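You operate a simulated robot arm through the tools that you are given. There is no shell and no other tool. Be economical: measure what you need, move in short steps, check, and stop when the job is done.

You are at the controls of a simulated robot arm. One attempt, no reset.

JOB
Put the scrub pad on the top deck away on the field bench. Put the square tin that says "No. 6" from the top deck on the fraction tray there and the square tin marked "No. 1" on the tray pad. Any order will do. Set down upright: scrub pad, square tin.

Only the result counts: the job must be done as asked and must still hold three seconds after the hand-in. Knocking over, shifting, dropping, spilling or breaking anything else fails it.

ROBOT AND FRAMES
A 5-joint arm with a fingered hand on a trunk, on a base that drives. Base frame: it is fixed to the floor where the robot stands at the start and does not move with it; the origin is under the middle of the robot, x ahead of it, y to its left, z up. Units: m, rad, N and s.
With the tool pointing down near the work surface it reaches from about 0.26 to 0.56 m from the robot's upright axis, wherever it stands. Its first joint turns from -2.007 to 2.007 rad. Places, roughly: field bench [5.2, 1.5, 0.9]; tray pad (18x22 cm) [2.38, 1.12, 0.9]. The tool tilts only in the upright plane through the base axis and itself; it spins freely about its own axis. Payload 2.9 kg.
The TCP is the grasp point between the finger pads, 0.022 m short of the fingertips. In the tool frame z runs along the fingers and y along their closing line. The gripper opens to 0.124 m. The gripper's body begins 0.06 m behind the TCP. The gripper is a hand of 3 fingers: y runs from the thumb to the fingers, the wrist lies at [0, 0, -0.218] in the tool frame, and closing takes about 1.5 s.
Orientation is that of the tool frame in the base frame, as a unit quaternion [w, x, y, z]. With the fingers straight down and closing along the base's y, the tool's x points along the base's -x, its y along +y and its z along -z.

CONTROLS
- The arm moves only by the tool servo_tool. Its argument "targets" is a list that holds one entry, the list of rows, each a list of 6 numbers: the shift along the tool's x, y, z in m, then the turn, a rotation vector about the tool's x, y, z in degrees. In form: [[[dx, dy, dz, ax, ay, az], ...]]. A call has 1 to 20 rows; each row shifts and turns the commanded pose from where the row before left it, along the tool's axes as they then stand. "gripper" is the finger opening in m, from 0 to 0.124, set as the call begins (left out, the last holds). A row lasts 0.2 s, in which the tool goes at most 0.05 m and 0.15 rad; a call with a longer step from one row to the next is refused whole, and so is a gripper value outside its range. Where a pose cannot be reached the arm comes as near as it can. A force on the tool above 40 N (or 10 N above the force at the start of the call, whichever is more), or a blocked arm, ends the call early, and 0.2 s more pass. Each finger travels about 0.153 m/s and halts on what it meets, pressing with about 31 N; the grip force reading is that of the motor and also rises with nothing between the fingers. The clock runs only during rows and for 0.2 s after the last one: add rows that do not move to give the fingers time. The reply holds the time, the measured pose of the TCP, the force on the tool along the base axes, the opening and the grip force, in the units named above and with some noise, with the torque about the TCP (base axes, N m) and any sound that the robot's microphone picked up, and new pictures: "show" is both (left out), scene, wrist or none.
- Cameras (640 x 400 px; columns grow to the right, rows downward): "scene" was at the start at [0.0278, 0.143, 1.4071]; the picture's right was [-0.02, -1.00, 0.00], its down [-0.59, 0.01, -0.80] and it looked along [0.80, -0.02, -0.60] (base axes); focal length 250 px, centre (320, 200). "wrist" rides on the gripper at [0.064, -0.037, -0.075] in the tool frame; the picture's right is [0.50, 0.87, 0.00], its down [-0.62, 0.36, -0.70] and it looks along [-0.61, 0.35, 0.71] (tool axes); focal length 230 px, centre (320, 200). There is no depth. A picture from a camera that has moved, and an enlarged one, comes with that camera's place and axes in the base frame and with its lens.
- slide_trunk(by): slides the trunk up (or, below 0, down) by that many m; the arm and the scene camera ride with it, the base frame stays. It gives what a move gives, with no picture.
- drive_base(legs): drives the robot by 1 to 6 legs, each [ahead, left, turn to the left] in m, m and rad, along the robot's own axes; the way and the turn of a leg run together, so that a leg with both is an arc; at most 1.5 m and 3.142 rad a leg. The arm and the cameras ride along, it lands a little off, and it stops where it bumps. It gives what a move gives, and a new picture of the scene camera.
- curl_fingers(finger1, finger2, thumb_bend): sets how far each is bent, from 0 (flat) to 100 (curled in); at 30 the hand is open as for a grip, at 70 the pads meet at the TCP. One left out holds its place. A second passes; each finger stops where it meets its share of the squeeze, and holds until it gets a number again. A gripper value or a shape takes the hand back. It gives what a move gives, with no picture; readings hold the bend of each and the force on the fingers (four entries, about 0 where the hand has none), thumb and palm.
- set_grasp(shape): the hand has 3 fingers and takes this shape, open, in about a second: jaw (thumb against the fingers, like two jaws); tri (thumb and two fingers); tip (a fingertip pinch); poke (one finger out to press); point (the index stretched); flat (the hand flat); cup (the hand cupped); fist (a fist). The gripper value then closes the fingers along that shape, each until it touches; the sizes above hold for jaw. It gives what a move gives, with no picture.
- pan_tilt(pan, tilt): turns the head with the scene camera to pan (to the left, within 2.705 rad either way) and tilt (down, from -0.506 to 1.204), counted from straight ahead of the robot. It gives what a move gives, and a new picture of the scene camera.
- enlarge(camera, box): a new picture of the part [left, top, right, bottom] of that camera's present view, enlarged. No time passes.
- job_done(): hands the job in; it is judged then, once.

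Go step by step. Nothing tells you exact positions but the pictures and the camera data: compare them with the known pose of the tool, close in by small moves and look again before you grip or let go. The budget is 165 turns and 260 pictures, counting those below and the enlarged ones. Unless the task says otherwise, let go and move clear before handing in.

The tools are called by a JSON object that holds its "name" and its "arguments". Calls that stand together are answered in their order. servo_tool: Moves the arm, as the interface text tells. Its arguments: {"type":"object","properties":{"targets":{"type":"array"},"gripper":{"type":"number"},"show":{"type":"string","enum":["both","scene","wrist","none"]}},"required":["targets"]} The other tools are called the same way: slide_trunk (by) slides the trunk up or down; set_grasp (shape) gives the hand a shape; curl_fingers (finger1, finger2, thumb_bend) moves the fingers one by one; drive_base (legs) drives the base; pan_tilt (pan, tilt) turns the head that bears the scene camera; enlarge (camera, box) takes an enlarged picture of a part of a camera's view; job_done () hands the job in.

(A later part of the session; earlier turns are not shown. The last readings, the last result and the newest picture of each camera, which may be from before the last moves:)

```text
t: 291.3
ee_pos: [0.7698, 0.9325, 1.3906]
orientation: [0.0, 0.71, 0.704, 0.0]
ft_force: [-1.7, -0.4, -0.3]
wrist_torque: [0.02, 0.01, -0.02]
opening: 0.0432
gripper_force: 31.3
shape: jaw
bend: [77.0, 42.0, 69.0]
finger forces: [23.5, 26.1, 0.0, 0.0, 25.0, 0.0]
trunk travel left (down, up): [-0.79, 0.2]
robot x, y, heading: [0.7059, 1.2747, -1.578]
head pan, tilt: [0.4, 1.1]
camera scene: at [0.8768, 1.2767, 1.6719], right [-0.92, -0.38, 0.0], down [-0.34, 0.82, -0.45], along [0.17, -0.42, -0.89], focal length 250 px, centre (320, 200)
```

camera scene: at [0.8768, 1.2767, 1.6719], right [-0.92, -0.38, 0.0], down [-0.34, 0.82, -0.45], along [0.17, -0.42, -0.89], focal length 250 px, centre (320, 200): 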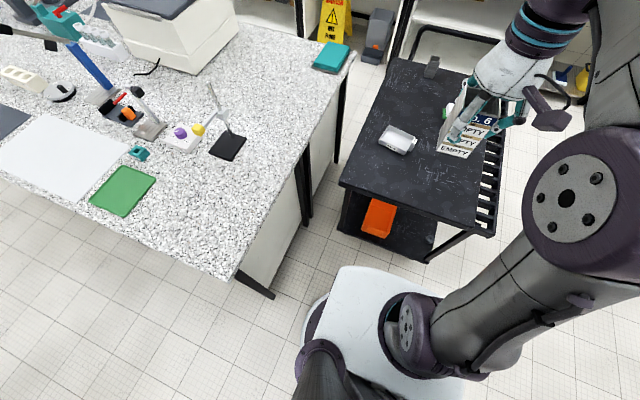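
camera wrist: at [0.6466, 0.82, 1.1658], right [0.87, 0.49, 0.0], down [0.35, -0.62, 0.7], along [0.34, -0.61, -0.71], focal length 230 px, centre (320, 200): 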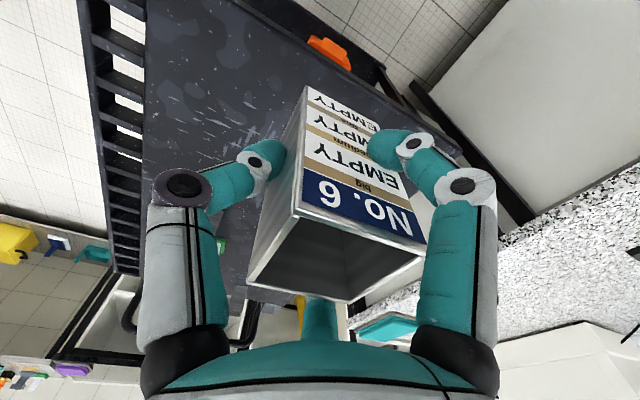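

There's room: I'll move closer to the cart, alongside the tray, and lower the trunk for best reach.

{"name": "drive_base", "arguments": {"legs": [[0, 0.09, 0], [0.2, 0, 0.005]]}}

{"name": "slide_trunk", "arguments": {"by": -0.12}}

{"name": "pan_tilt", "arguments": {"pan": 0.2, "tilt": 0.85}}

{"name": "enlarge", "arguments": {"camera": "scene", "box": [260, 130, 400, 220]}}

```text
t: 293.6
ee_pos: [0.8598, 0.7359, 1.3911]
orientation: [0.001, 0.71, 0.705, 0.0]
ft_force: [-0.5, -0.3, -0.3]
wrist_torque: [0.02, 0.0, 0.01]
opening: 0.043
gripper_force: 31.6
shape: jaw
bend: [77.0, 42.0, 69.0]
finger forces: [23.4, 26.3, 0.0, 0.1, 24.8, 0.1]
trunk travel left (down, up): [-0.79, 0.2]
robot x, y, heading: [0.7965, 1.0767, -1.577]
head pan, tilt: [0.4, 1.1]
camera scene: at [0.9672, 1.0805, 1.6717], right [-0.92, -0.39, 0.0], down [-0.34, 0.82, -0.45], along [0.17, -0.42, -0.89], focal length 250 px, centre (320, 200)
```

scene: 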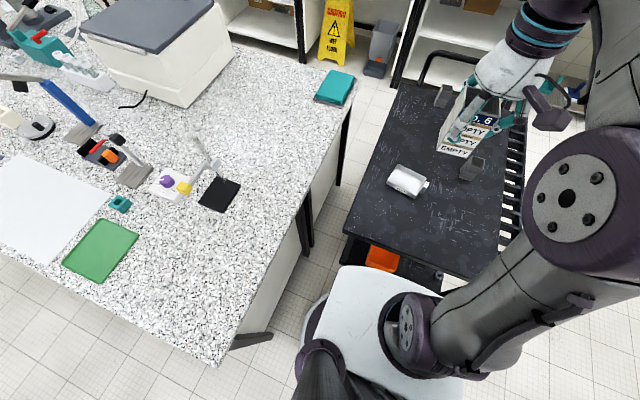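

```text
t: 295.1
ee_pos: [0.8607, 0.7365, 1.2695]
orientation: [0.001, 0.709, 0.705, -0.001]
ft_force: [0.1, 0.0, 0.2]
wrist_torque: [-0.02, 0.01, 0.0]
opening: 0.0431
gripper_force: 30.8
shape: jaw
bend: [77.0, 42.0, 69.0]
finger forces: [23.4, 26.2, 0.1, 0.0, 24.9, 0.0]
trunk travel left (down, up): [-0.67, 0.32]
robot x, y, heading: [0.7958, 1.0797, -1.577]
head pan, tilt: [0.4, 1.1]
```

```text
t: 295.8
ee_pos: [0.8596, 0.7368, 1.2703]
orientation: [0.001, 0.709, 0.705, 0.0]
ft_force: [-0.8, 0.1, -1.0]
wrist_torque: [-0.02, 0.02, 0.0]
opening: 0.0429
gripper_force: 30.7
shape: jaw
bend: [77.0, 42.0, 69.0]
finger forces: [23.4, 26.1, 0.0, 0.0, 25.0, 0.0]
trunk travel left (down, up): [-0.67, 0.32]
robot x, y, heading: [0.7954, 1.0792, -1.572]
head pan, tilt: [0.201, 0.85]
camera scene: at [0.9578, 1.0621, 1.5694], right [-0.98, -0.2, 0.0], down [-0.15, 0.74, -0.66], along [0.13, -0.65, -0.75], focal length 250 px, centre (320, 200)
```

scene: 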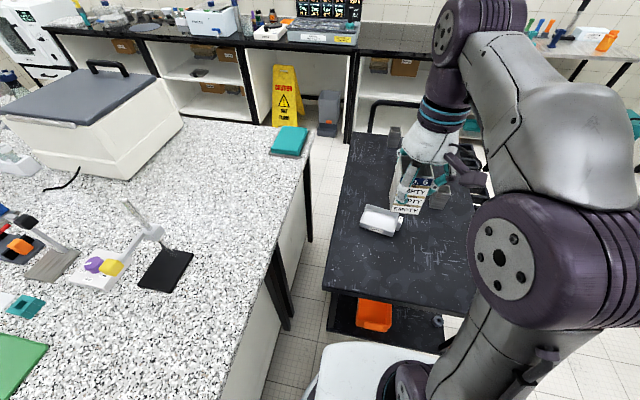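

```text
4.44 times, centred on (330, 175) of scene
camera zoom: at [0.9578, 1.0621, 1.5694], right [-0.98, -0.2, 0.0], down [-0.15, 0.74, -0.66], along [0.13, -0.65, -0.75], focal length 1109 px, centre (276, 311)
```

zoom: 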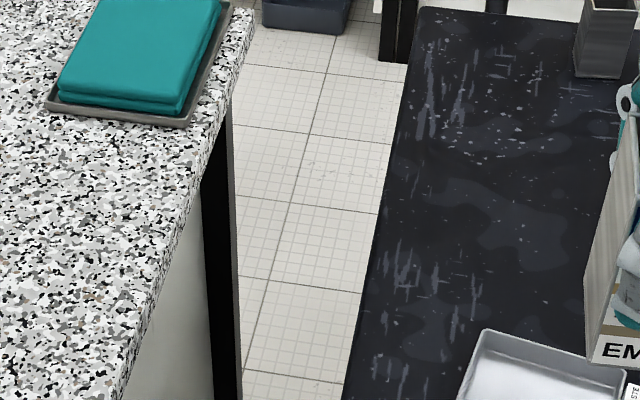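

I'll zoom in on the tray itself.

{"name": "enlarge", "arguments": {"camera": "scene", "box": [345, 190, 425, 240]}}

{"name": "enlarge", "arguments": {"camera": "wrist", "box": [160, 0, 640, 300]}}

```text
8.00 times, centred on (385, 215) of scene
camera zoom: at [0.9578, 1.0621, 1.5694], right [-0.98, -0.2, 0.0], down [-0.15, 0.74, -0.66], along [0.13, -0.65, -0.75], focal length 1996 px, centre (-200, 80)
```

zoom: 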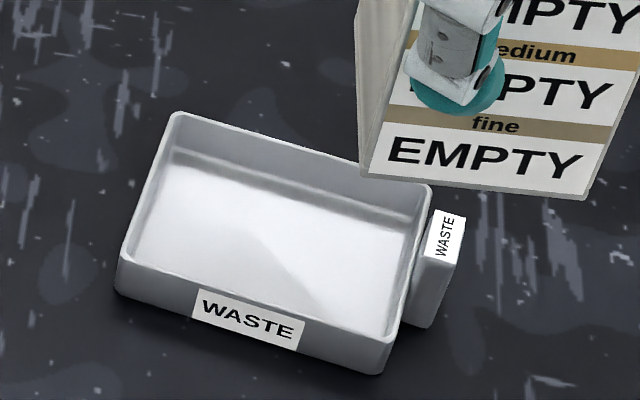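

```text
1.33 times, centred on (400, 150) of wrist
camera zoom: at [0.8243, 0.8002, 1.3457], right [0.87, 0.5, 0.0], down [0.35, -0.62, 0.7], along [0.35, -0.61, -0.71], focal length 307 px, centre (213, 267)
```

zoom: 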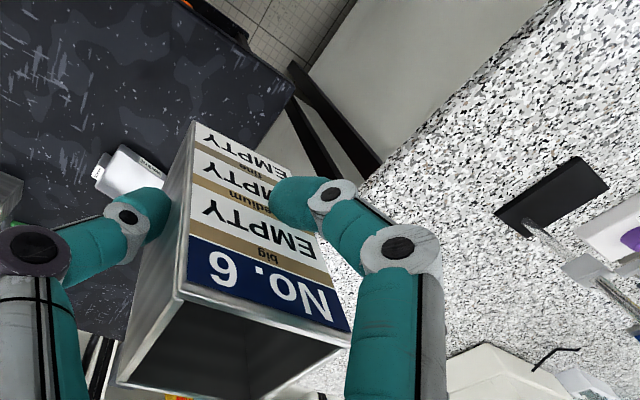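

The tray's centre is about (0.848, 0.45), turned roughly 10° clockwise, with an interior of about 12 × 8.5 cm. I'll turn the tin to match and bring it near, above the tray.

{"name": "servo_tool", "arguments": {"targets": [[[0, 0, 0, 0, 0, 5], [0, 0, 0, 0, 0, 5], [-0.022, 0.0033, 0.04, 0, 0, 0], [-0.022, 0.0033, 0.04, 0, 0, 0], [-0.022, 0.0033, 0.04, 0, 0, 0], [-0.022, 0.0033, 0.04, 0, 0, 0], [-0.022, 0.0033, 0.04, 0, 0, 0], [-0.022, 0.0033, 0.04, 0, 0, 0], [-0.022, 0.0033, 0.04, 0, 0, 0], [-0.022, 0.0033, 0.04, 0, 0, 0], [0, 0, 0, 0, 0, 0]]]}}

```text
t: 298.2
ee_pos: [0.8536, 0.5598, 0.9519]
orientation: [0.001, 0.767, 0.641, -0.001]
ft_force: [-0.1, -0.2, -1.1]
wrist_torque: [0.0, 0.0, 0.02]
opening: 0.0419
gripper_force: 30.7
shape: jaw
bend: [77.0, 42.0, 71.0]
finger forces: [24.6, 27.6, 0.0, 0.1, 22.7, 0.0]
trunk travel left (down, up): [-0.67, 0.32]
robot x, y, heading: [0.7996, 1.0743, -1.572]
head pan, tilt: [0.201, 0.85]
camera scene: at [0.9577, 1.063, 1.5695], right [-0.98, -0.2, 0.0], down [-0.15, 0.74, -0.66], along [0.13, -0.65, -0.75], focal length 250 px, centre (320, 200)
camera wrist: at [0.8297, 0.6286, 1.0266], right [0.94, 0.34, 0.0], down [0.24, -0.67, 0.7], along [0.24, -0.66, -0.71], focal length 230 px, centre (320, 200)
```

scene: 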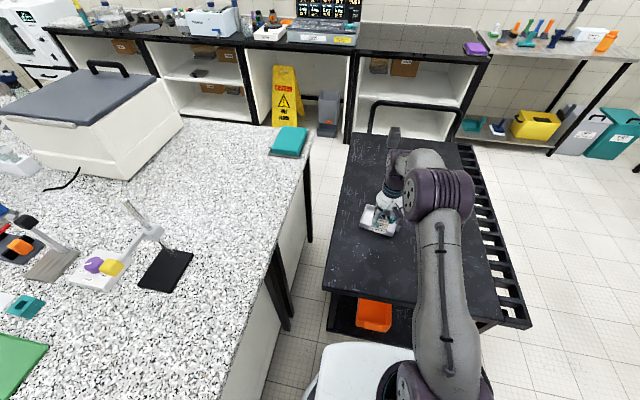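
wrist: 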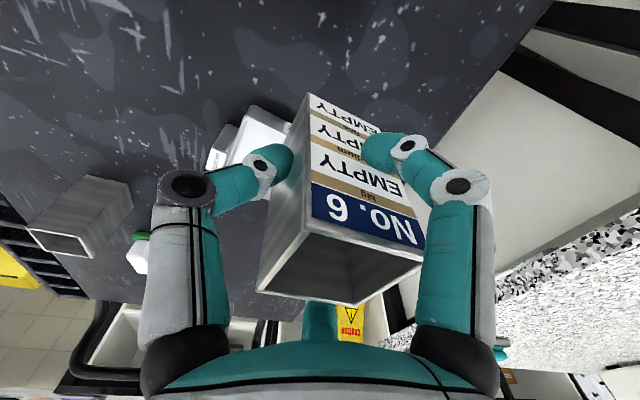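

The orientation is right. I'll now extend out over the tray at this height and check the reach.

{"name": "servo_tool", "arguments": {"targets": [[[-0.0235, 0.003, 0, 0, 0, 0], [-0.0235, 0.003, 0, 0, 0, 0], [-0.0235, 0.003, 0, 0, 0, 0], [-0.0235, 0.003, 0, 0, 0, 0], [0, 0, 0, 0, 0, 0]]]}}

{"name": "enlarge", "arguments": {"camera": "scene", "box": [345, 175, 425, 245]}}

```text
t: 299.4
ee_pos: [0.8479, 0.4992, 0.9541]
orientation: [0.0, 0.767, 0.642, 0.0]
ft_force: [0.0, -0.6, -1.3]
wrist_torque: [0.01, 0.02, -0.01]
opening: 0.0418
gripper_force: 30.7
shape: jaw
bend: [77.0, 42.0, 67.0]
finger forces: [24.9, 28.1, 0.0, 0.0, 22.3, 0.0]
out of reach, approached as far as the arm can: row 3, 4
trunk travel left (down, up): [-0.67, 0.32]
robot x, y, heading: [0.796, 1.0787, -1.574]
head pan, tilt: [0.201, 0.85]
camera scene: at [0.9579, 1.0616, 1.5694], right [-0.98, -0.2, 0.0], down [-0.15, 0.74, -0.66], along [0.13, -0.65, -0.75], focal length 250 px, centre (320, 200)
camera wrist: at [0.8237, 0.568, 1.0292], right [0.94, 0.34, 0.0], down [0.24, -0.67, 0.7], along [0.24, -0.66, -0.71], focal length 230 px, centre (320, 200)
```

scene: 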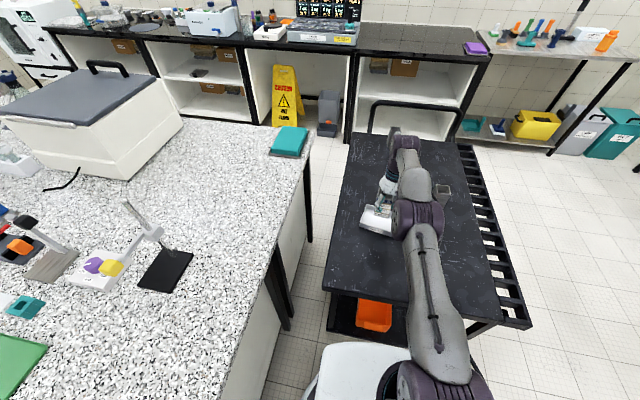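
wrist: 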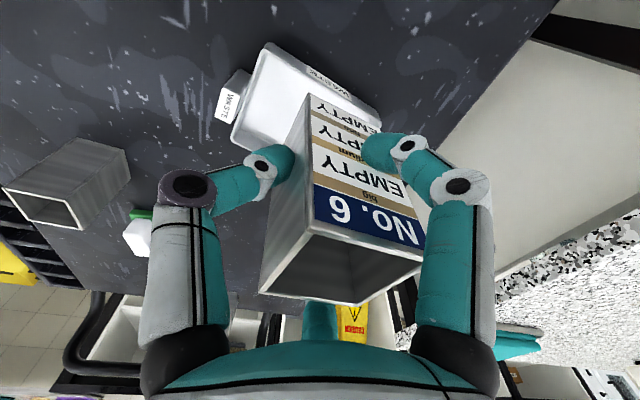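

```text
5.71 times, centred on (385, 210) of scene
camera zoom: at [0.9579, 1.0616, 1.5694], right [-0.98, -0.2, 0.0], down [-0.15, 0.74, -0.66], along [0.13, -0.65, -0.75], focal length 1426 px, centre (-51, 143)
```

zoom: 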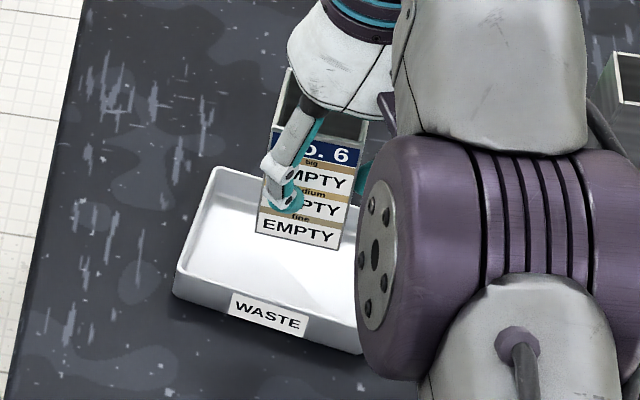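

The reach ends at 0.58 m here. I'll inch the base 3 cm closer and raise the trunk, so the arm works lower relative to its shoulder.

{"name": "drive_base", "arguments": {"legs": [[0.03, 0, 0]]}}

{"name": "slide_trunk", "arguments": {"by": 0.15}}

{"name": "servo_tool", "arguments": {"targets": [[[0, 0, 0.04, 0, 0, 0], [0, 0, 0.04, 0, 0, 0], [0, 0, 0.04, 0, 0, 0], [0, 0, 0.04, 0, 0, 0], [0, 0, 0, 0, 0, 0], [-0.01, 0.0015, 0, 0, 0, 0], [-0.01, 0.0015, 0, 0, 0, 0], [0, 0, 0, 0, 0, 0]]]}}

```text
t: 300.3
ee_pos: [0.848, 0.4684, 0.9534]
orientation: [0.0, 0.767, 0.641, 0.001]
ft_force: [0.2, 0.0, 0.2]
wrist_torque: [0.02, 0.04, 0.0]
opening: 0.0417
gripper_force: 31.1
shape: jaw
bend: [77.0, 42.0, 67.0]
finger forces: [24.8, 28.1, 0.0, 0.0, 22.3, 0.0]
trunk travel left (down, up): [-0.67, 0.32]
robot x, y, heading: [0.7972, 1.0517, -1.57]
head pan, tilt: [0.201, 0.85]
camera scene: at [0.9577, 1.0306, 1.5694], right [-0.98, -0.2, 0.0], down [-0.15, 0.74, -0.66], along [0.13, -0.65, -0.75], focal length 250 px, centre (320, 200)
```

scene: 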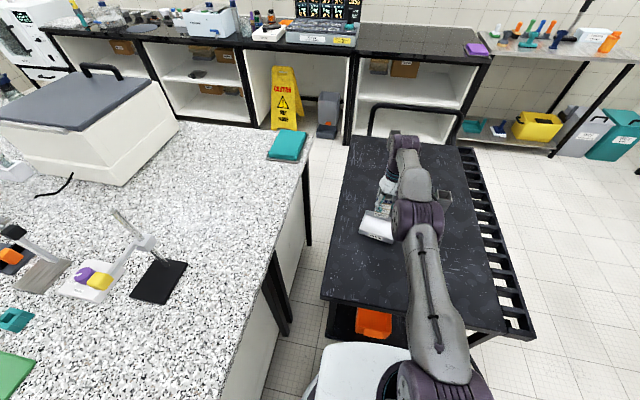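

```text
t: 302.0
ee_pos: [0.8469, 0.468, 1.1037]
orientation: [0.0, 0.768, 0.641, -0.001]
ft_force: [0.1, 0.2, -0.7]
wrist_torque: [-0.02, 0.04, 0.0]
opening: 0.0419
gripper_force: 31.1
shape: jaw
bend: [77.0, 42.0, 67.0]
finger forces: [24.8, 28.2, 0.0, 0.1, 22.3, 0.1]
trunk travel left (down, up): [-0.82, 0.17]
robot x, y, heading: [0.7963, 1.0511, -1.577]
head pan, tilt: [0.201, 0.85]
```

```text
t: 303.8
ee_pos: [0.8445, 0.4794, 0.9514]
orientation: [0.0, 0.767, 0.642, 0.0]
ft_force: [-0.2, 0.4, -0.9]
wrist_torque: [-0.01, 0.03, 0.02]
opening: 0.0414
gripper_force: 30.9
shape: jaw
bend: [77.0, 42.0, 72.0]
finger forces: [25.0, 28.6, 0.1, 0.0, 21.5, 0.0]
out of reach, approached as far as the arm can: row 3, 4, 6, 7
trunk travel left (down, up): [-0.82, 0.17]
robot x, y, heading: [0.7944, 1.0459, -1.578]
head pan, tilt: [0.201, 0.85]
camera scene: at [0.9577, 1.0318, 1.7194], right [-0.98, -0.2, 0.0], down [-0.15, 0.74, -0.66], along [0.13, -0.65, -0.75], focal length 250 px, centre (320, 200)
camera wrist: at [0.8202, 0.5484, 1.0257], right [0.94, 0.34, 0.0], down [0.24, -0.67, 0.7], along [0.24, -0.66, -0.71], focal length 230 px, centre (320, 200)
```

scene: 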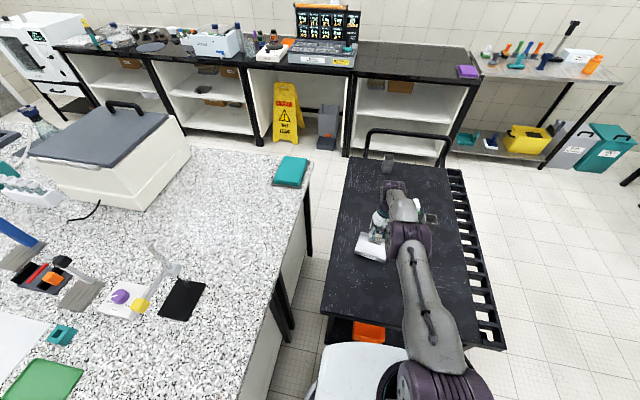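
wrist: 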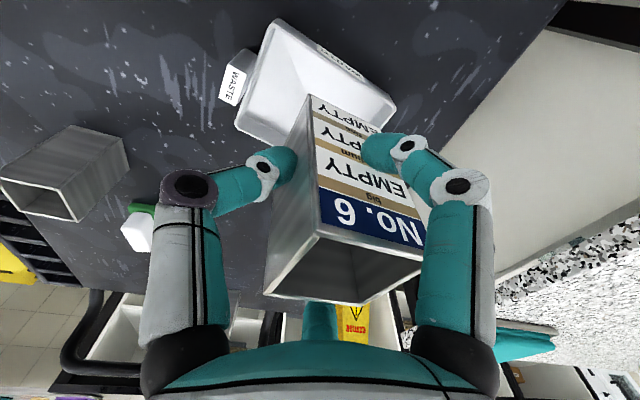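

The reach peaks at about 0.585 m with the trunk where it was. I'll restore that height and add a slight outward tilt (6°) to gain the last centimetres.

{"name": "servo_tool", "arguments": {"targets": [[[0.01, 0, -0.04, 0, 0, 0], [0, 0, -0.04, 0, 0, 0], [0, 0, -0.04, 0, 0, 0], [0, 0, -0.03, 0, 0, 0], [0, 0, 0, 0, 0, 0]]], "show": "none"}}

{"name": "slide_trunk", "arguments": {"by": -0.15}}

{"name": "servo_tool", "arguments": {"targets": [[[0, 0, 0, -0.78, -2.9, 0], [0, 0, 0, -0.78, -2.9, 0], [-0.01, 0.0015, 0, 0, 0, 0], [-0.01, 0.0015, 0, 0, 0, 0], [-0.01, 0.0015, 0, 0, 0, 0], [0, 0, 0, 0, 0, 0]]]}}

```text
t: 305.0
ee_pos: [0.847, 0.4885, 1.0998]
orientation: [-0.001, 0.767, 0.642, 0.0]
ft_force: [-0.3, 0.3, -1.5]
wrist_torque: [0.01, 0.01, 0.02]
opening: 0.0413
gripper_force: 31.0
shape: jaw
bend: [77.0, 42.0, 72.0]
finger forces: [25.3, 29.1, 0.0, 0.0, 20.8, 0.0]
trunk travel left (down, up): [-0.82, 0.17]
robot x, y, heading: [0.7981, 1.052, -1.575]
head pan, tilt: [0.201, 0.85]
```

```text
t: 306.8
ee_pos: [0.8458, 0.4891, 0.9498]
orientation: [0.001, 0.767, 0.642, 0.0]
ft_force: [0.3, -0.3, -1.4]
wrist_torque: [-0.02, 0.02, 0.01]
opening: 0.0414
gripper_force: 31.0
shape: jaw
bend: [77.0, 42.0, 72.0]
finger forces: [25.4, 29.1, 0.1, 0.0, 20.8, 0.0]
trunk travel left (down, up): [-0.67, 0.32]
robot x, y, heading: [0.7976, 1.0519, -1.571]
head pan, tilt: [0.201, 0.85]
```

```text
t: 308.2
ee_pos: [0.8473, 0.4577, 0.9546]
orientation: [0.043, 0.766, 0.64, -0.031]
ft_force: [-0.7, -0.5, -1.2]
wrist_torque: [0.01, 0.02, 0.0]
opening: 0.0409
gripper_force: 31.0
shape: jaw
bend: [77.0, 42.0, 72.0]
finger forces: [25.5, 29.1, 0.1, 0.0, 20.3, 0.0]
trunk travel left (down, up): [-0.67, 0.32]
robot x, y, heading: [0.7937, 1.0492, -1.576]
head pan, tilt: [0.201, 0.85]
camera scene: at [0.9577, 1.0321, 1.5694], right [-0.98, -0.2, 0.0], down [-0.15, 0.74, -0.66], along [0.13, -0.65, -0.75], focal length 250 px, centre (320, 200)
camera wrist: at [0.822, 0.5356, 1.0214], right [0.94, 0.34, -0.03], down [0.23, -0.59, 0.77], along [0.24, -0.73, -0.64], focal length 230 px, centre (320, 200)
```

scene: 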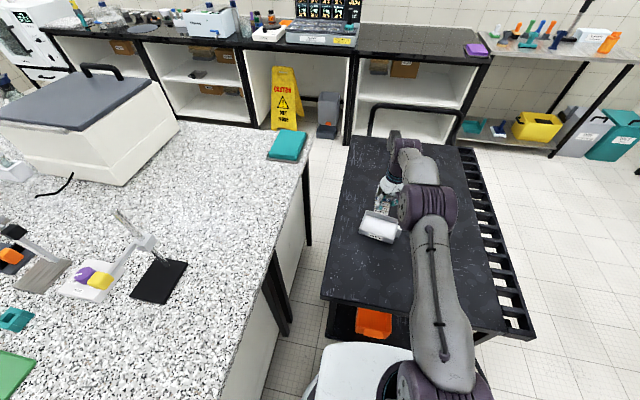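
wrist: 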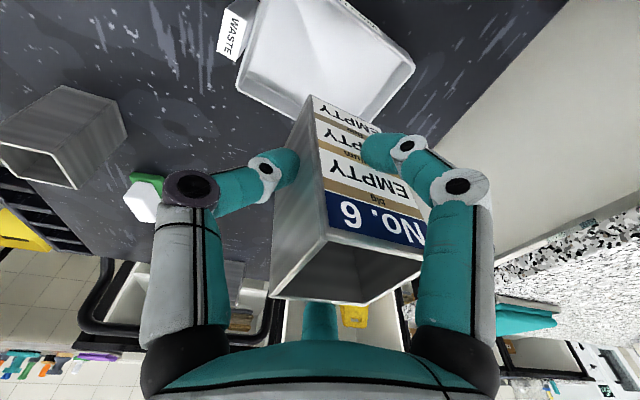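

The tin is now above the tray's middle. I'll descend straight down to just above the tray floor.

{"name": "servo_tool", "arguments": {"targets": [[[0.0025, -0.0007, 0.0249, 0, 0, 0], [0.0025, -0.0007, 0.0249, 0, 0, 0], [0.002, -0.0005, 0.02, 0, 0, 0], [0.001, -0.0003, 0.01, 0, 0, 0], [0.001, -0.0003, 0.01, 0, 0, 0], [0, 0, 0, 0, 0, 0]]]}}

{"name": "enlarge", "arguments": {"camera": "scene", "box": [340, 175, 430, 255]}}

```text
t: 309.6
ee_pos: [0.8457, 0.459, 0.8624]
orientation: [0.044, 0.766, 0.641, -0.031]
ft_force: [0.4, 0.1, -1.1]
wrist_torque: [0.02, 0.02, 0.0]
opening: 0.0408
gripper_force: 30.6
shape: jaw
bend: [77.0, 42.0, 73.0]
finger forces: [25.6, 29.2, 0.0, 0.0, 19.9, 0.1]
trunk travel left (down, up): [-0.67, 0.32]
robot x, y, heading: [0.7981, 1.0471, -1.575]
head pan, tilt: [0.201, 0.85]
camera scene: at [0.9576, 1.0319, 1.5694], right [-0.98, -0.2, 0.0], down [-0.15, 0.74, -0.66], along [0.13, -0.65, -0.75], focal length 250 px, centre (320, 200)
camera wrist: at [0.8219, 0.5354, 0.9303], right [0.94, 0.34, -0.03], down [0.23, -0.59, 0.77], along [0.24, -0.73, -0.64], focal length 230 px, centre (320, 200)
```

scene: 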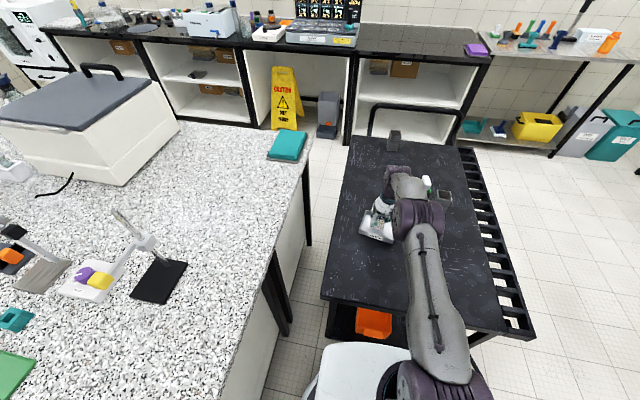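
wrist: 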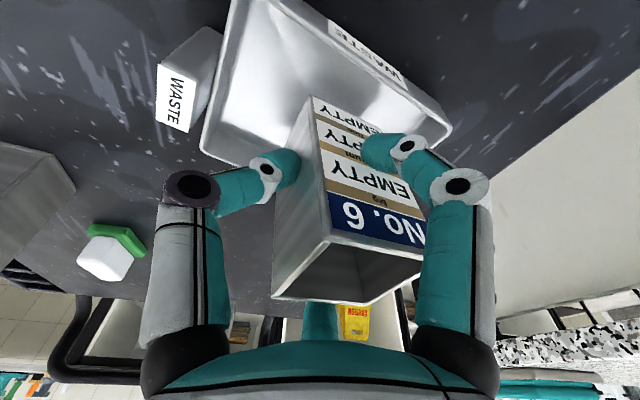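

```text
5.00 times, centred on (385, 215) of scene
camera zoom: at [0.9576, 1.0319, 1.5694], right [-0.98, -0.2, 0.0], down [-0.15, 0.74, -0.66], along [0.13, -0.65, -0.75], focal length 1247 px, centre (-5, 125)
```

zoom: 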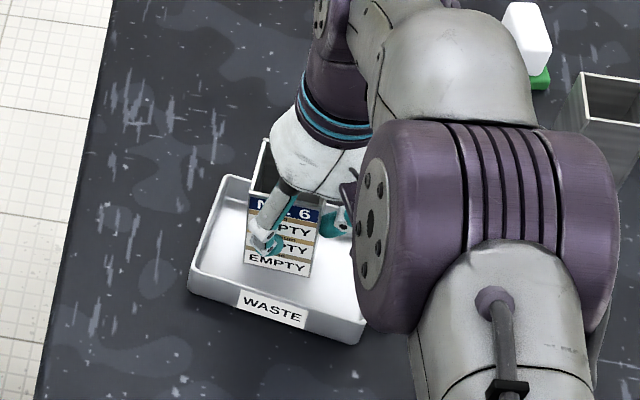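

The tin is inside the tray's outline. I'll lower it slowly to the floor, watching the force.

{"name": "servo_tool", "arguments": {"targets": [[[0.0005, -0.0001, 0.005, 0, 0, 0], [0.0005, -0.0001, 0.005, 0, 0, 0], [0.0003, -0.0001, 0.003, 0, 0, 0], [0, 0, 0, 0, 0, 0]]], "show": "none"}}

```text
t: 310.6
ee_pos: [0.8461, 0.4588, 0.8496]
orientation: [0.044, 0.766, 0.641, -0.031]
ft_force: [-0.2, 0.0, -0.2]
wrist_torque: [0.02, 0.01, 0.02]
opening: 0.0409
gripper_force: 30.8
shape: jaw
bend: [77.0, 42.0, 73.0]
finger forces: [25.6, 29.2, 0.0, 0.0, 19.9, 0.0]
trunk travel left (down, up): [-0.67, 0.32]
robot x, y, heading: [0.7974, 1.0514, -1.574]
head pan, tilt: [0.201, 0.85]
```

{"name": "servo_tool", "arguments": {"targets": [[[0.0002, 0, 0.002, 0, 0, 0], [0.0002, 0, 0.002, 0, 0, 0], [0, 0, 0, 0, 0, 0]]], "show": "none"}}

```text
t: 311.4
ee_pos: [0.8449, 0.4581, 0.8465]
orientation: [0.043, 0.766, 0.64, -0.03]
ft_force: [0.0, -0.4, -0.8]
wrist_torque: [0.0, -0.02, -0.03]
opening: 0.0407
gripper_force: 31.2
shape: jaw
bend: [77.0, 42.0, 73.0]
finger forces: [25.6, 29.3, 0.1, 0.1, 19.8, 0.0]
trunk travel left (down, up): [-0.67, 0.32]
robot x, y, heading: [0.7979, 1.0509, -1.567]
head pan, tilt: [0.201, 0.85]
```

No contact yet. I'll continue down in small steps.

{"name": "servo_tool", "arguments": {"targets": [[[0.0002, 0, 0.002, 0, 0, 0], [0.0002, 0, 0.002, 0, 0, 0], [0, 0, 0, 0, 0, 0]]]}}

{"name": "enlarge", "arguments": {"camera": "scene", "box": [355, 190, 415, 250]}}

```text
t: 312.2
ee_pos: [0.8458, 0.4587, 0.8437]
orientation: [0.045, 0.766, 0.64, -0.029]
ft_force: [-1.5, -0.5, 6.6]
wrist_torque: [0.1, -0.19, -0.03]
opening: 0.0412
gripper_force: 31.2
shape: jaw
bend: [78.0, 41.0, 73.0]
finger forces: [28.8, 31.8, 0.0, 0.1, 20.4, 0.1]
trunk travel left (down, up): [-0.67, 0.32]
robot x, y, heading: [0.7945, 1.0466, -1.573]
head pan, tilt: [0.201, 0.85]
camera scene: at [0.9573, 1.0332, 1.5696], right [-0.98, -0.2, 0.0], down [-0.15, 0.74, -0.66], along [0.13, -0.65, -0.75], focal length 250 px, centre (320, 200)
camera wrist: at [0.8213, 0.5357, 0.9101], right [0.94, 0.34, -0.03], down [0.23, -0.59, 0.77], along [0.24, -0.73, -0.64], focal length 230 px, centre (320, 200)
```

scene: 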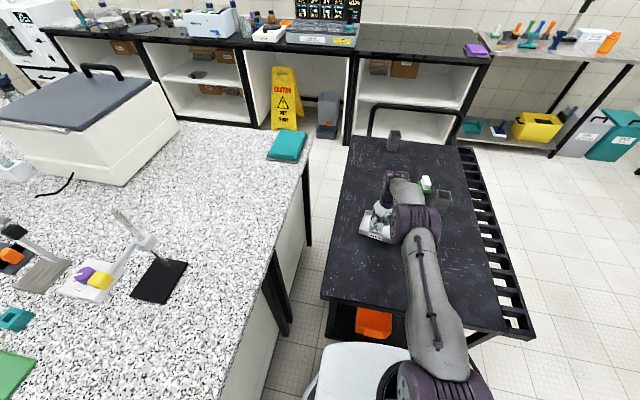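
wrist: 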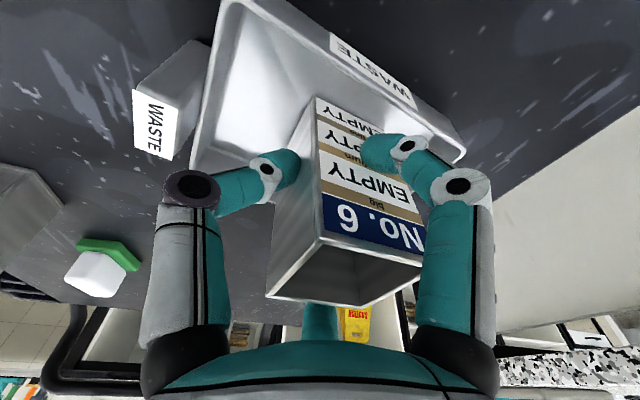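

```text
6.67 times, centred on (385, 220) of scene
camera zoom: at [0.9573, 1.0332, 1.5696], right [-0.98, -0.2, 0.0], down [-0.15, 0.74, -0.66], along [0.13, -0.65, -0.75], focal length 1663 px, centre (-113, 67)
```

zoom: 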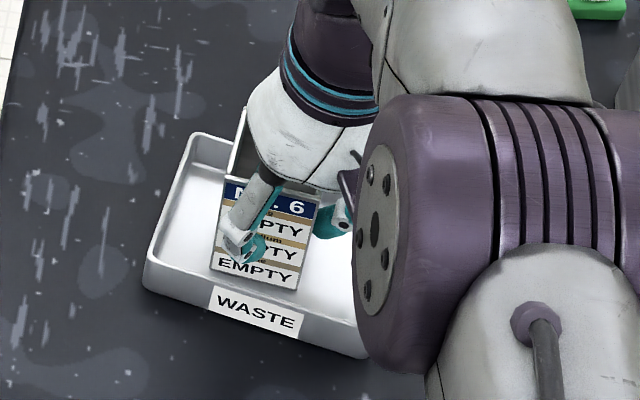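

Contact at 6.6 N, and the tin stands in the tray. I'll open the hand moderately to let go.

{"name": "servo_tool", "arguments": {"targets": [[[0, 0, 0, 0, 0, 0], [0, 0, 0, 0, 0, 0], [0, 0, 0, 0, 0, 0], [0, 0, 0, 0, 0, 0]]], "gripper": 0.08}}

```text
t: 313.2
ee_pos: [0.8462, 0.4585, 0.8427]
orientation: [0.043, 0.766, 0.64, -0.03]
ft_force: [-0.4, -0.3, 0.4]
wrist_torque: [-0.01, -0.01, 0.02]
opening: 0.0793
gripper_force: 0.1
shape: jaw
bend: [31.0, 31.0, 70.0]
finger forces: [0.0, 0.0, 0.1, 0.0, 0.1, 0.0]
trunk travel left (down, up): [-0.67, 0.32]
robot x, y, heading: [0.7949, 1.0507, -1.57]
head pan, tilt: [0.201, 0.85]
camera scene: at [0.9577, 1.0319, 1.5694], right [-0.98, -0.2, 0.0], down [-0.15, 0.74, -0.66], along [0.13, -0.65, -0.75], focal length 250 px, centre (320, 200)
camera wrist: at [0.8216, 0.5352, 0.9093], right [0.94, 0.34, -0.03], down [0.23, -0.59, 0.77], along [0.24, -0.73, -0.64], focal length 230 px, centre (320, 200)
```

scene: 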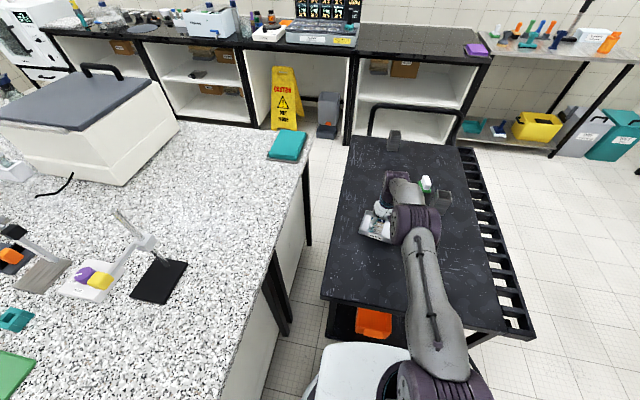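
wrist: 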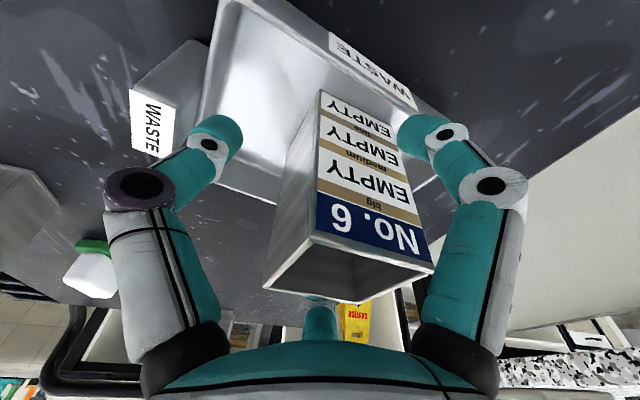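

The tin is released and stands upright. I'll rise straight up out of the tray.

{"name": "servo_tool", "arguments": {"targets": [[[-0.001, 0.0003, -0.01, 0, 0, 0], [-0.002, 0.0005, -0.02, 0, 0, 0], [-0.003, 0.0008, -0.03, 0, 0, 0], [-0.003, 0.0008, -0.03, 0, 0, 0], [0, 0, -0.03, 0, 0, 0], [0, 0, 0, 0, 0, 0]]]}}

{"name": "enlarge", "arguments": {"camera": "scene", "box": [340, 180, 430, 250]}}

```text
t: 314.6
ee_pos: [0.8464, 0.4599, 0.9621]
orientation: [0.042, 0.766, 0.641, -0.03]
ft_force: [0.1, 0.6, 1.2]
wrist_torque: [-0.01, 0.0, 0.01]
opening: 0.0793
gripper_force: 0.1
shape: jaw
bend: [31.0, 31.0, 70.0]
finger forces: [0.0, 0.0, 0.0, 0.1, 0.0, 0.0]
trunk travel left (down, up): [-0.67, 0.32]
robot x, y, heading: [0.793, 1.0483, -1.571]
head pan, tilt: [0.201, 0.85]
camera scene: at [0.9576, 1.0315, 1.5694], right [-0.98, -0.2, 0.0], down [-0.15, 0.74, -0.66], along [0.13, -0.65, -0.75], focal length 250 px, centre (320, 200)
camera wrist: at [0.8222, 0.5378, 1.0297], right [0.94, 0.34, -0.03], down [0.23, -0.59, 0.77], along [0.24, -0.73, -0.64], focal length 230 px, centre (320, 200)
```

scene: 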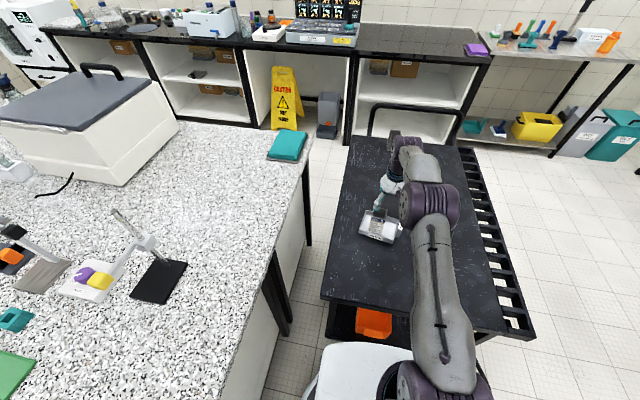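
wrist: 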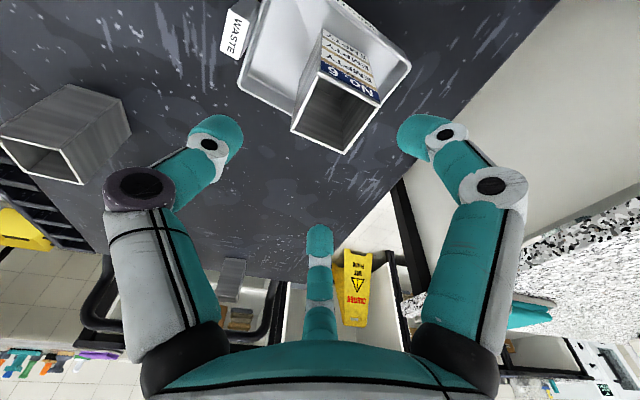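

```text
5.71 times, centred on (385, 215) of scene
camera zoom: at [0.9576, 1.0315, 1.5694], right [-0.98, -0.2, 0.0], down [-0.15, 0.74, -0.66], along [0.13, -0.65, -0.75], focal length 1426 px, centre (-51, 114)
```

zoom: 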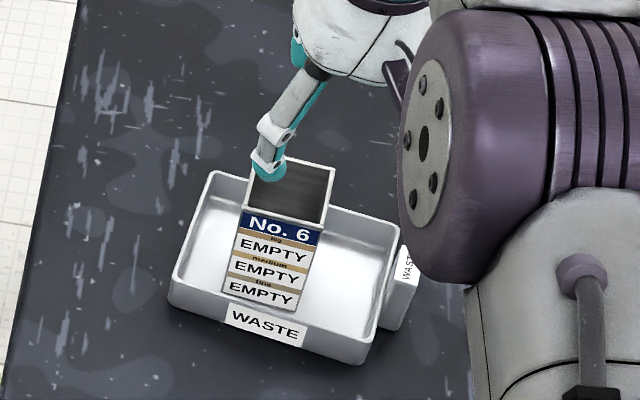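

No. 6 stands upright in the tray. Next is the scrub pad, so I'll retract the arm and drive to the cart's front.

{"name": "servo_tool", "arguments": {"targets": [[[0.02, -0.003, -0.03, 0, 0, 0], [0.04, -0.006, -0.02, 0.78, 2.9, 0], [0.04, -0.006, -0.02, 0.78, 2.9, 0], [0.04, -0.006, -0.02, 0, 0, -5], [0.04, -0.006, -0.02, 0, 0, -5], [0.04, 0, -0.02, 0, 0, 0], [0, 0, -0.03, 0, 0, 0], [0, 0, 0, 0, 0, 0]]], "gripper": 0.124, "show": "none"}}

{"name": "drive_base", "arguments": {"legs": [[-0.3, 0, 0], [0, -0.9, 0], [0, 0, 1.57], [0, -1.15, 0]]}}

{"name": "pan_tilt", "arguments": {"pan": 0.0, "tilt": 1.0}}

```text
t: 316.4
ee_pos: [0.8479, 0.6908, 1.1125]
orientation: [0.001, 0.708, 0.706, 0.0]
ft_force: [0.0, 0.7, -0.1]
wrist_torque: [0.0, 0.0, -0.02]
opening: 0.1238
gripper_force: 0.0
shape: jaw
bend: [30.0, 30.0, 30.0]
finger forces: [0.0, 0.0, 0.0, 0.1, 0.0, 0.0]
trunk travel left (down, up): [-0.67, 0.32]
robot x, y, heading: [0.7932, 1.0522, -1.578]
head pan, tilt: [0.201, 0.85]
```

```text
t: 332.0
ee_pos: [0.2723, 0.2684, 1.1122]
orientation: [0.001, 0.001, 1.0, -0.001]
ft_force: [-0.8, 0.6, -0.1]
wrist_torque: [0.01, -0.01, -0.01]
opening: 0.1241
gripper_force: 0.1
shape: jaw
bend: [30.0, 30.0, 30.0]
finger forces: [0.0, 0.0, 0.0, 0.1, 0.0, 0.0]
trunk travel left (down, up): [-0.67, 0.32]
robot x, y, heading: [-0.0872, 0.2197, 0.002]
head pan, tilt: [0.201, 0.85]
camera scene: at [-0.0691, 0.3776, 1.5695], right [0.2, -0.98, 0.0], down [-0.74, -0.15, -0.66], along [0.65, 0.13, -0.75], focal length 250 px, centre (320, 200)
```

scene: 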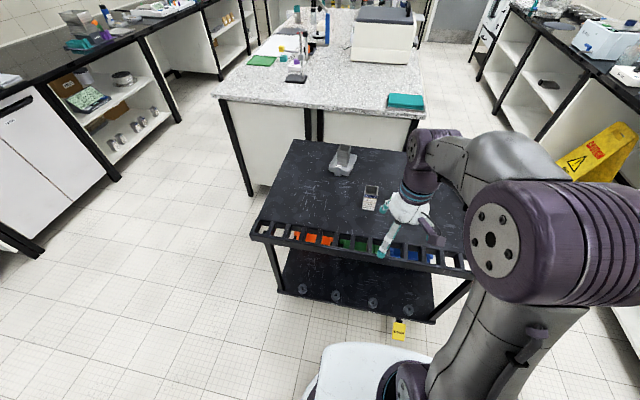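

```text
t: 332.7
ee_pos: [0.2717, 0.2688, 1.1125]
orientation: [0.0, 0.001, 1.0, 0.0]
ft_force: [0.3, 0.3, -0.4]
wrist_torque: [0.01, 0.02, 0.03]
opening: 0.1239
gripper_force: 0.2
shape: jaw
bend: [30.0, 30.0, 30.0]
finger forces: [0.1, 0.0, 0.0, 0.1, 0.1, 0.1]
trunk travel left (down, up): [-0.67, 0.32]
robot x, y, heading: [-0.0903, 0.2193, -0.001]
head pan, tilt: [0.0, 1.0]
camera scene: at [-0.076, 0.3624, 1.5584], right [0.0, -1.0, 0.0], down [-0.84, 0.0, -0.54], along [0.54, 0.0, -0.84], focal length 250 px, centre (320, 200)
```

scene: 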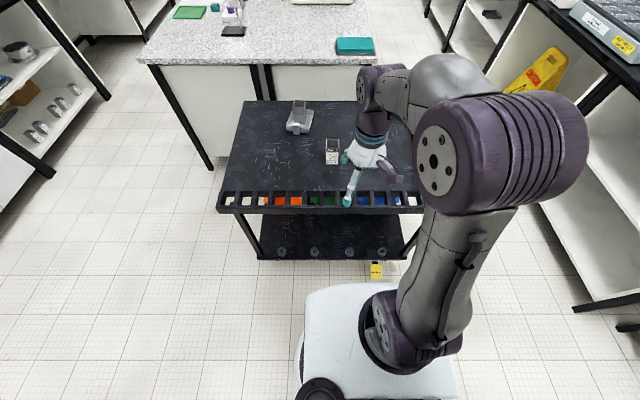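

The gap to the cart allows about x=0.06 for the base. I'll move ahead and look for the pad with the wrist camera.

{"name": "drive_base", "arguments": {"legs": [[0.14, 0, 0]]}}

{"name": "servo_tool", "arguments": {"targets": [[[0, 0, 0.02, 0, 0, 0], [0, 0, 0, 0, 0, 0]]]}}

{"name": "enlarge", "arguments": {"camera": "wrist", "box": [200, 80, 440, 230]}}

```text
t: 334.1
ee_pos: [0.4099, 0.2676, 1.113]
orientation: [0.0, 0.0, 1.0, 0.0]
ft_force: [0.5, 0.1, 0.2]
wrist_torque: [0.0, 0.01, 0.01]
opening: 0.124
gripper_force: 0.1
shape: jaw
bend: [30.0, 30.0, 30.0]
finger forces: [0.0, 0.0, 0.0, 0.0, 0.0, 0.1]
trunk travel left (down, up): [-0.67, 0.32]
robot x, y, heading: [0.0473, 0.2165, 0.002]
head pan, tilt: [0.0, 1.0]
camera scene: at [0.0622, 0.3622, 1.5583], right [0.0, -1.0, 0.0], down [-0.84, 0.0, -0.54], along [0.54, 0.0, -0.84], focal length 250 px, centre (320, 200)
```

scene: 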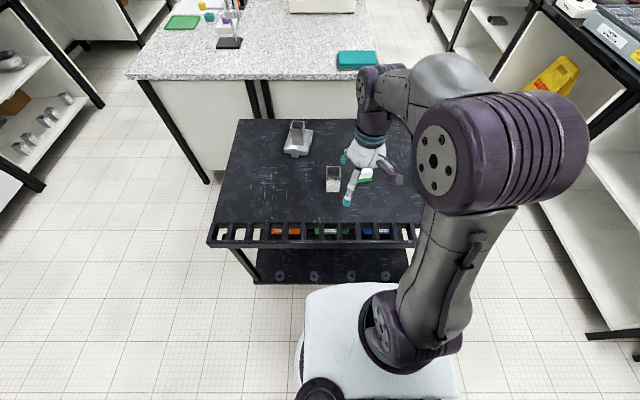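

```text
t: 334.6
ee_pos: [0.4088, 0.2682, 1.0924]
orientation: [0.0, 0.0, 1.0, 0.0]
ft_force: [-0.2, -0.1, 0.0]
wrist_torque: [0.01, -0.01, -0.02]
opening: 0.1238
gripper_force: 0.1
shape: jaw
bend: [30.0, 30.0, 30.0]
finger forces: [0.1, 0.1, 0.1, 0.0, 0.1, 0.1]
trunk travel left (down, up): [-0.67, 0.32]
robot x, y, heading: [0.0524, 0.2192, -0.001]
head pan, tilt: [0.0, 1.0]
camera scene: at [0.0613, 0.3622, 1.5583], right [0.0, -1.0, 0.0], down [-0.84, 0.0, -0.54], along [0.54, 0.0, -0.84], focal length 250 px, centre (320, 200)
camera wrist: at [0.3463, 0.2308, 1.1675], right [-0.5, 0.87, 0.0], down [0.62, 0.36, 0.7], along [0.61, 0.35, -0.71], focal length 230 px, centre (320, 200)
```

scene: 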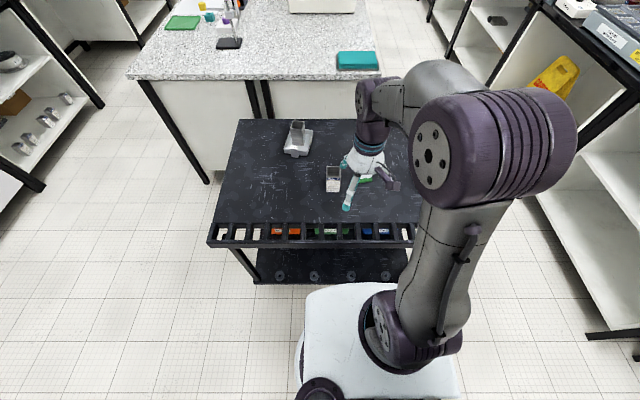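
wrist: 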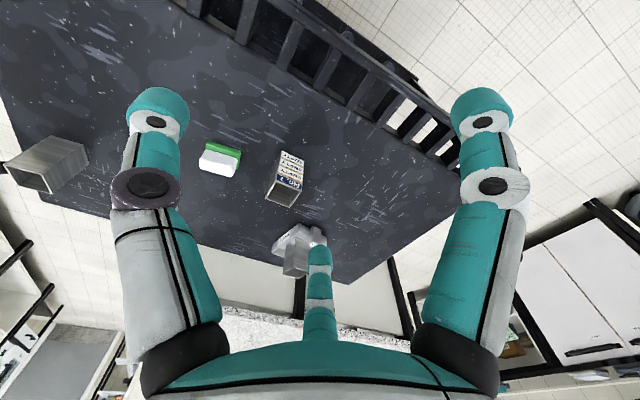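

```text
2.67 times, centred on (320, 155) of wrist
camera zoom: at [0.3463, 0.2308, 1.1675], right [-0.5, 0.87, 0.0], down [0.62, 0.36, 0.7], along [0.61, 0.35, -0.71], focal length 614 px, centre (320, 320)
```

zoom: 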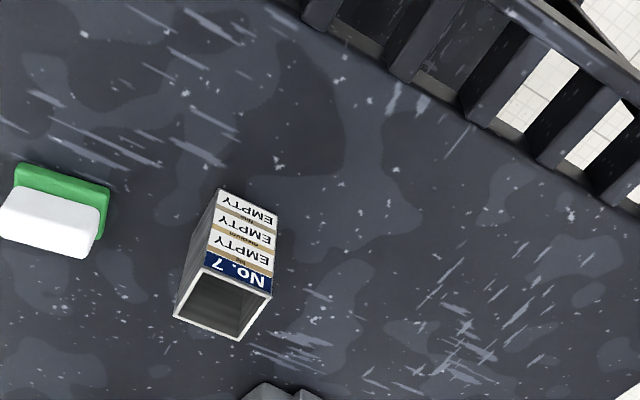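

The pad's centre is about (0.665, 0.20), its long side along y, turned about 10° counter-clockwise. I'll inch closer, lower the trunk a little, align the hand and hover near it.

{"name": "drive_base", "arguments": {"legs": [[0.02, 0, 0]]}}

{"name": "slide_trunk", "arguments": {"by": -0.08}}

{"name": "servo_tool", "arguments": {"targets": [[[0, 0, 0, 0, 0, -5], [0, 0, 0, 0, 0, -5], [-0.0351, -0.02, 0.016, 0, 0, 0], [-0.0351, -0.02, 0.016, 0, 0, 0], [-0.0351, -0.02, 0.016, 0, 0, 0], [-0.0351, -0.02, 0.016, 0, 0, 0], [-0.0351, -0.02, 0.016, 0, 0, 0], [0, 0, 0, 0, 0, 0]]]}}

```text
t: 335.4
ee_pos: [0.4284, 0.2673, 1.0913]
orientation: [0.001, 0.001, 1.0, 0.0]
ft_force: [-0.3, 0.1, -0.4]
wrist_torque: [0.01, 0.02, 0.0]
opening: 0.124
gripper_force: 0.1
shape: jaw
bend: [30.0, 30.0, 30.0]
finger forces: [0.2, 0.0, 0.0, 0.0, 0.1, 0.0]
trunk travel left (down, up): [-0.67, 0.32]
robot x, y, heading: [0.0708, 0.2176, -0.002]
head pan, tilt: [0.0, 1.0]
camera scene: at [0.0808, 0.3622, 1.5583], right [0.0, -1.0, 0.0], down [-0.84, 0.0, -0.54], along [0.54, 0.0, -0.84], focal length 250 px, centre (320, 200)
```

scene: 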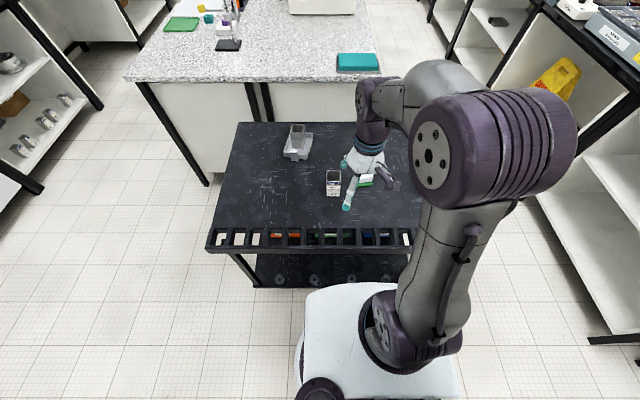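

```text
t: 336.6
ee_pos: [0.4292, 0.2687, 1.0126]
orientation: [0.001, 0.0, 1.0, 0.0]
ft_force: [1.5, -0.3, -0.5]
wrist_torque: [0.02, 0.0, -0.04]
opening: 0.1238
gripper_force: 0.1
shape: jaw
bend: [30.0, 30.0, 30.0]
finger forces: [0.1, 0.0, 0.0, 0.0, 0.0, 0.0]
trunk travel left (down, up): [-0.59, 0.4]
robot x, y, heading: [0.074, 0.2189, -0.001]
head pan, tilt: [0.0, 1.0]
```

```text
t: 338.4
ee_pos: [0.6193, 0.202, 0.9323]
orientation: [0.0, -0.087, 0.996, 0.0]
ft_force: [0.1, -0.3, 0.6]
wrist_torque: [0.01, -0.01, 0.0]
opening: 0.1236
gripper_force: 0.1
shape: jaw
bend: [30.0, 30.0, 30.0]
finger forces: [0.0, 0.0, 0.0, 0.0, 0.0, 0.0]
trunk travel left (down, up): [-0.59, 0.4]
robot x, y, heading: [0.0718, 0.2143, -0.001]
head pan, tilt: [0.0, 1.0]
camera scene: at [0.08, 0.3624, 1.4783], right [0.0, -1.0, 0.0], down [-0.84, 0.0, -0.54], along [0.54, 0.0, -0.84], focal length 250 px, centre (320, 200)
camera wrist: at [0.5627, 0.1534, 1.0082], right [-0.64, 0.77, 0.0], down [0.55, 0.46, 0.7], along [0.54, 0.45, -0.71], focal length 230 px, centre (320, 200)
```

scene: 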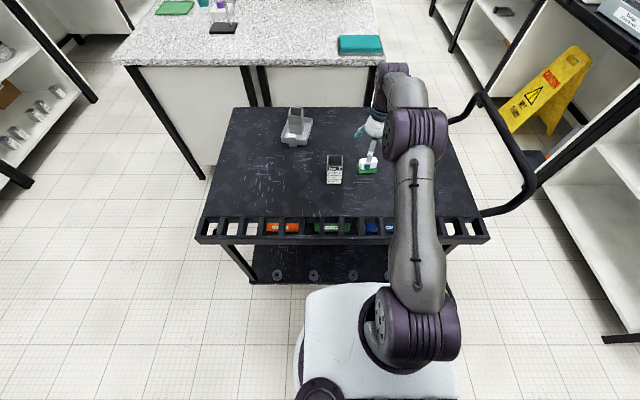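
wrist: 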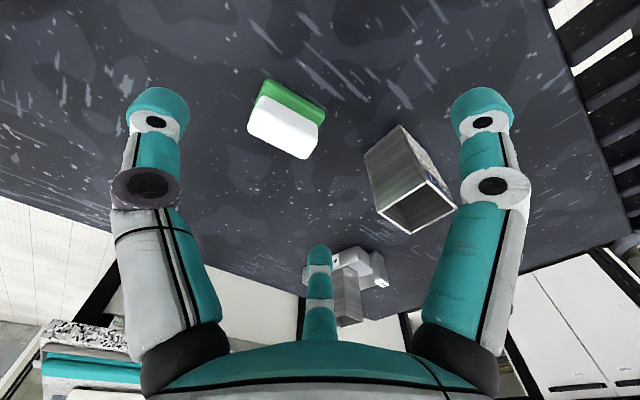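

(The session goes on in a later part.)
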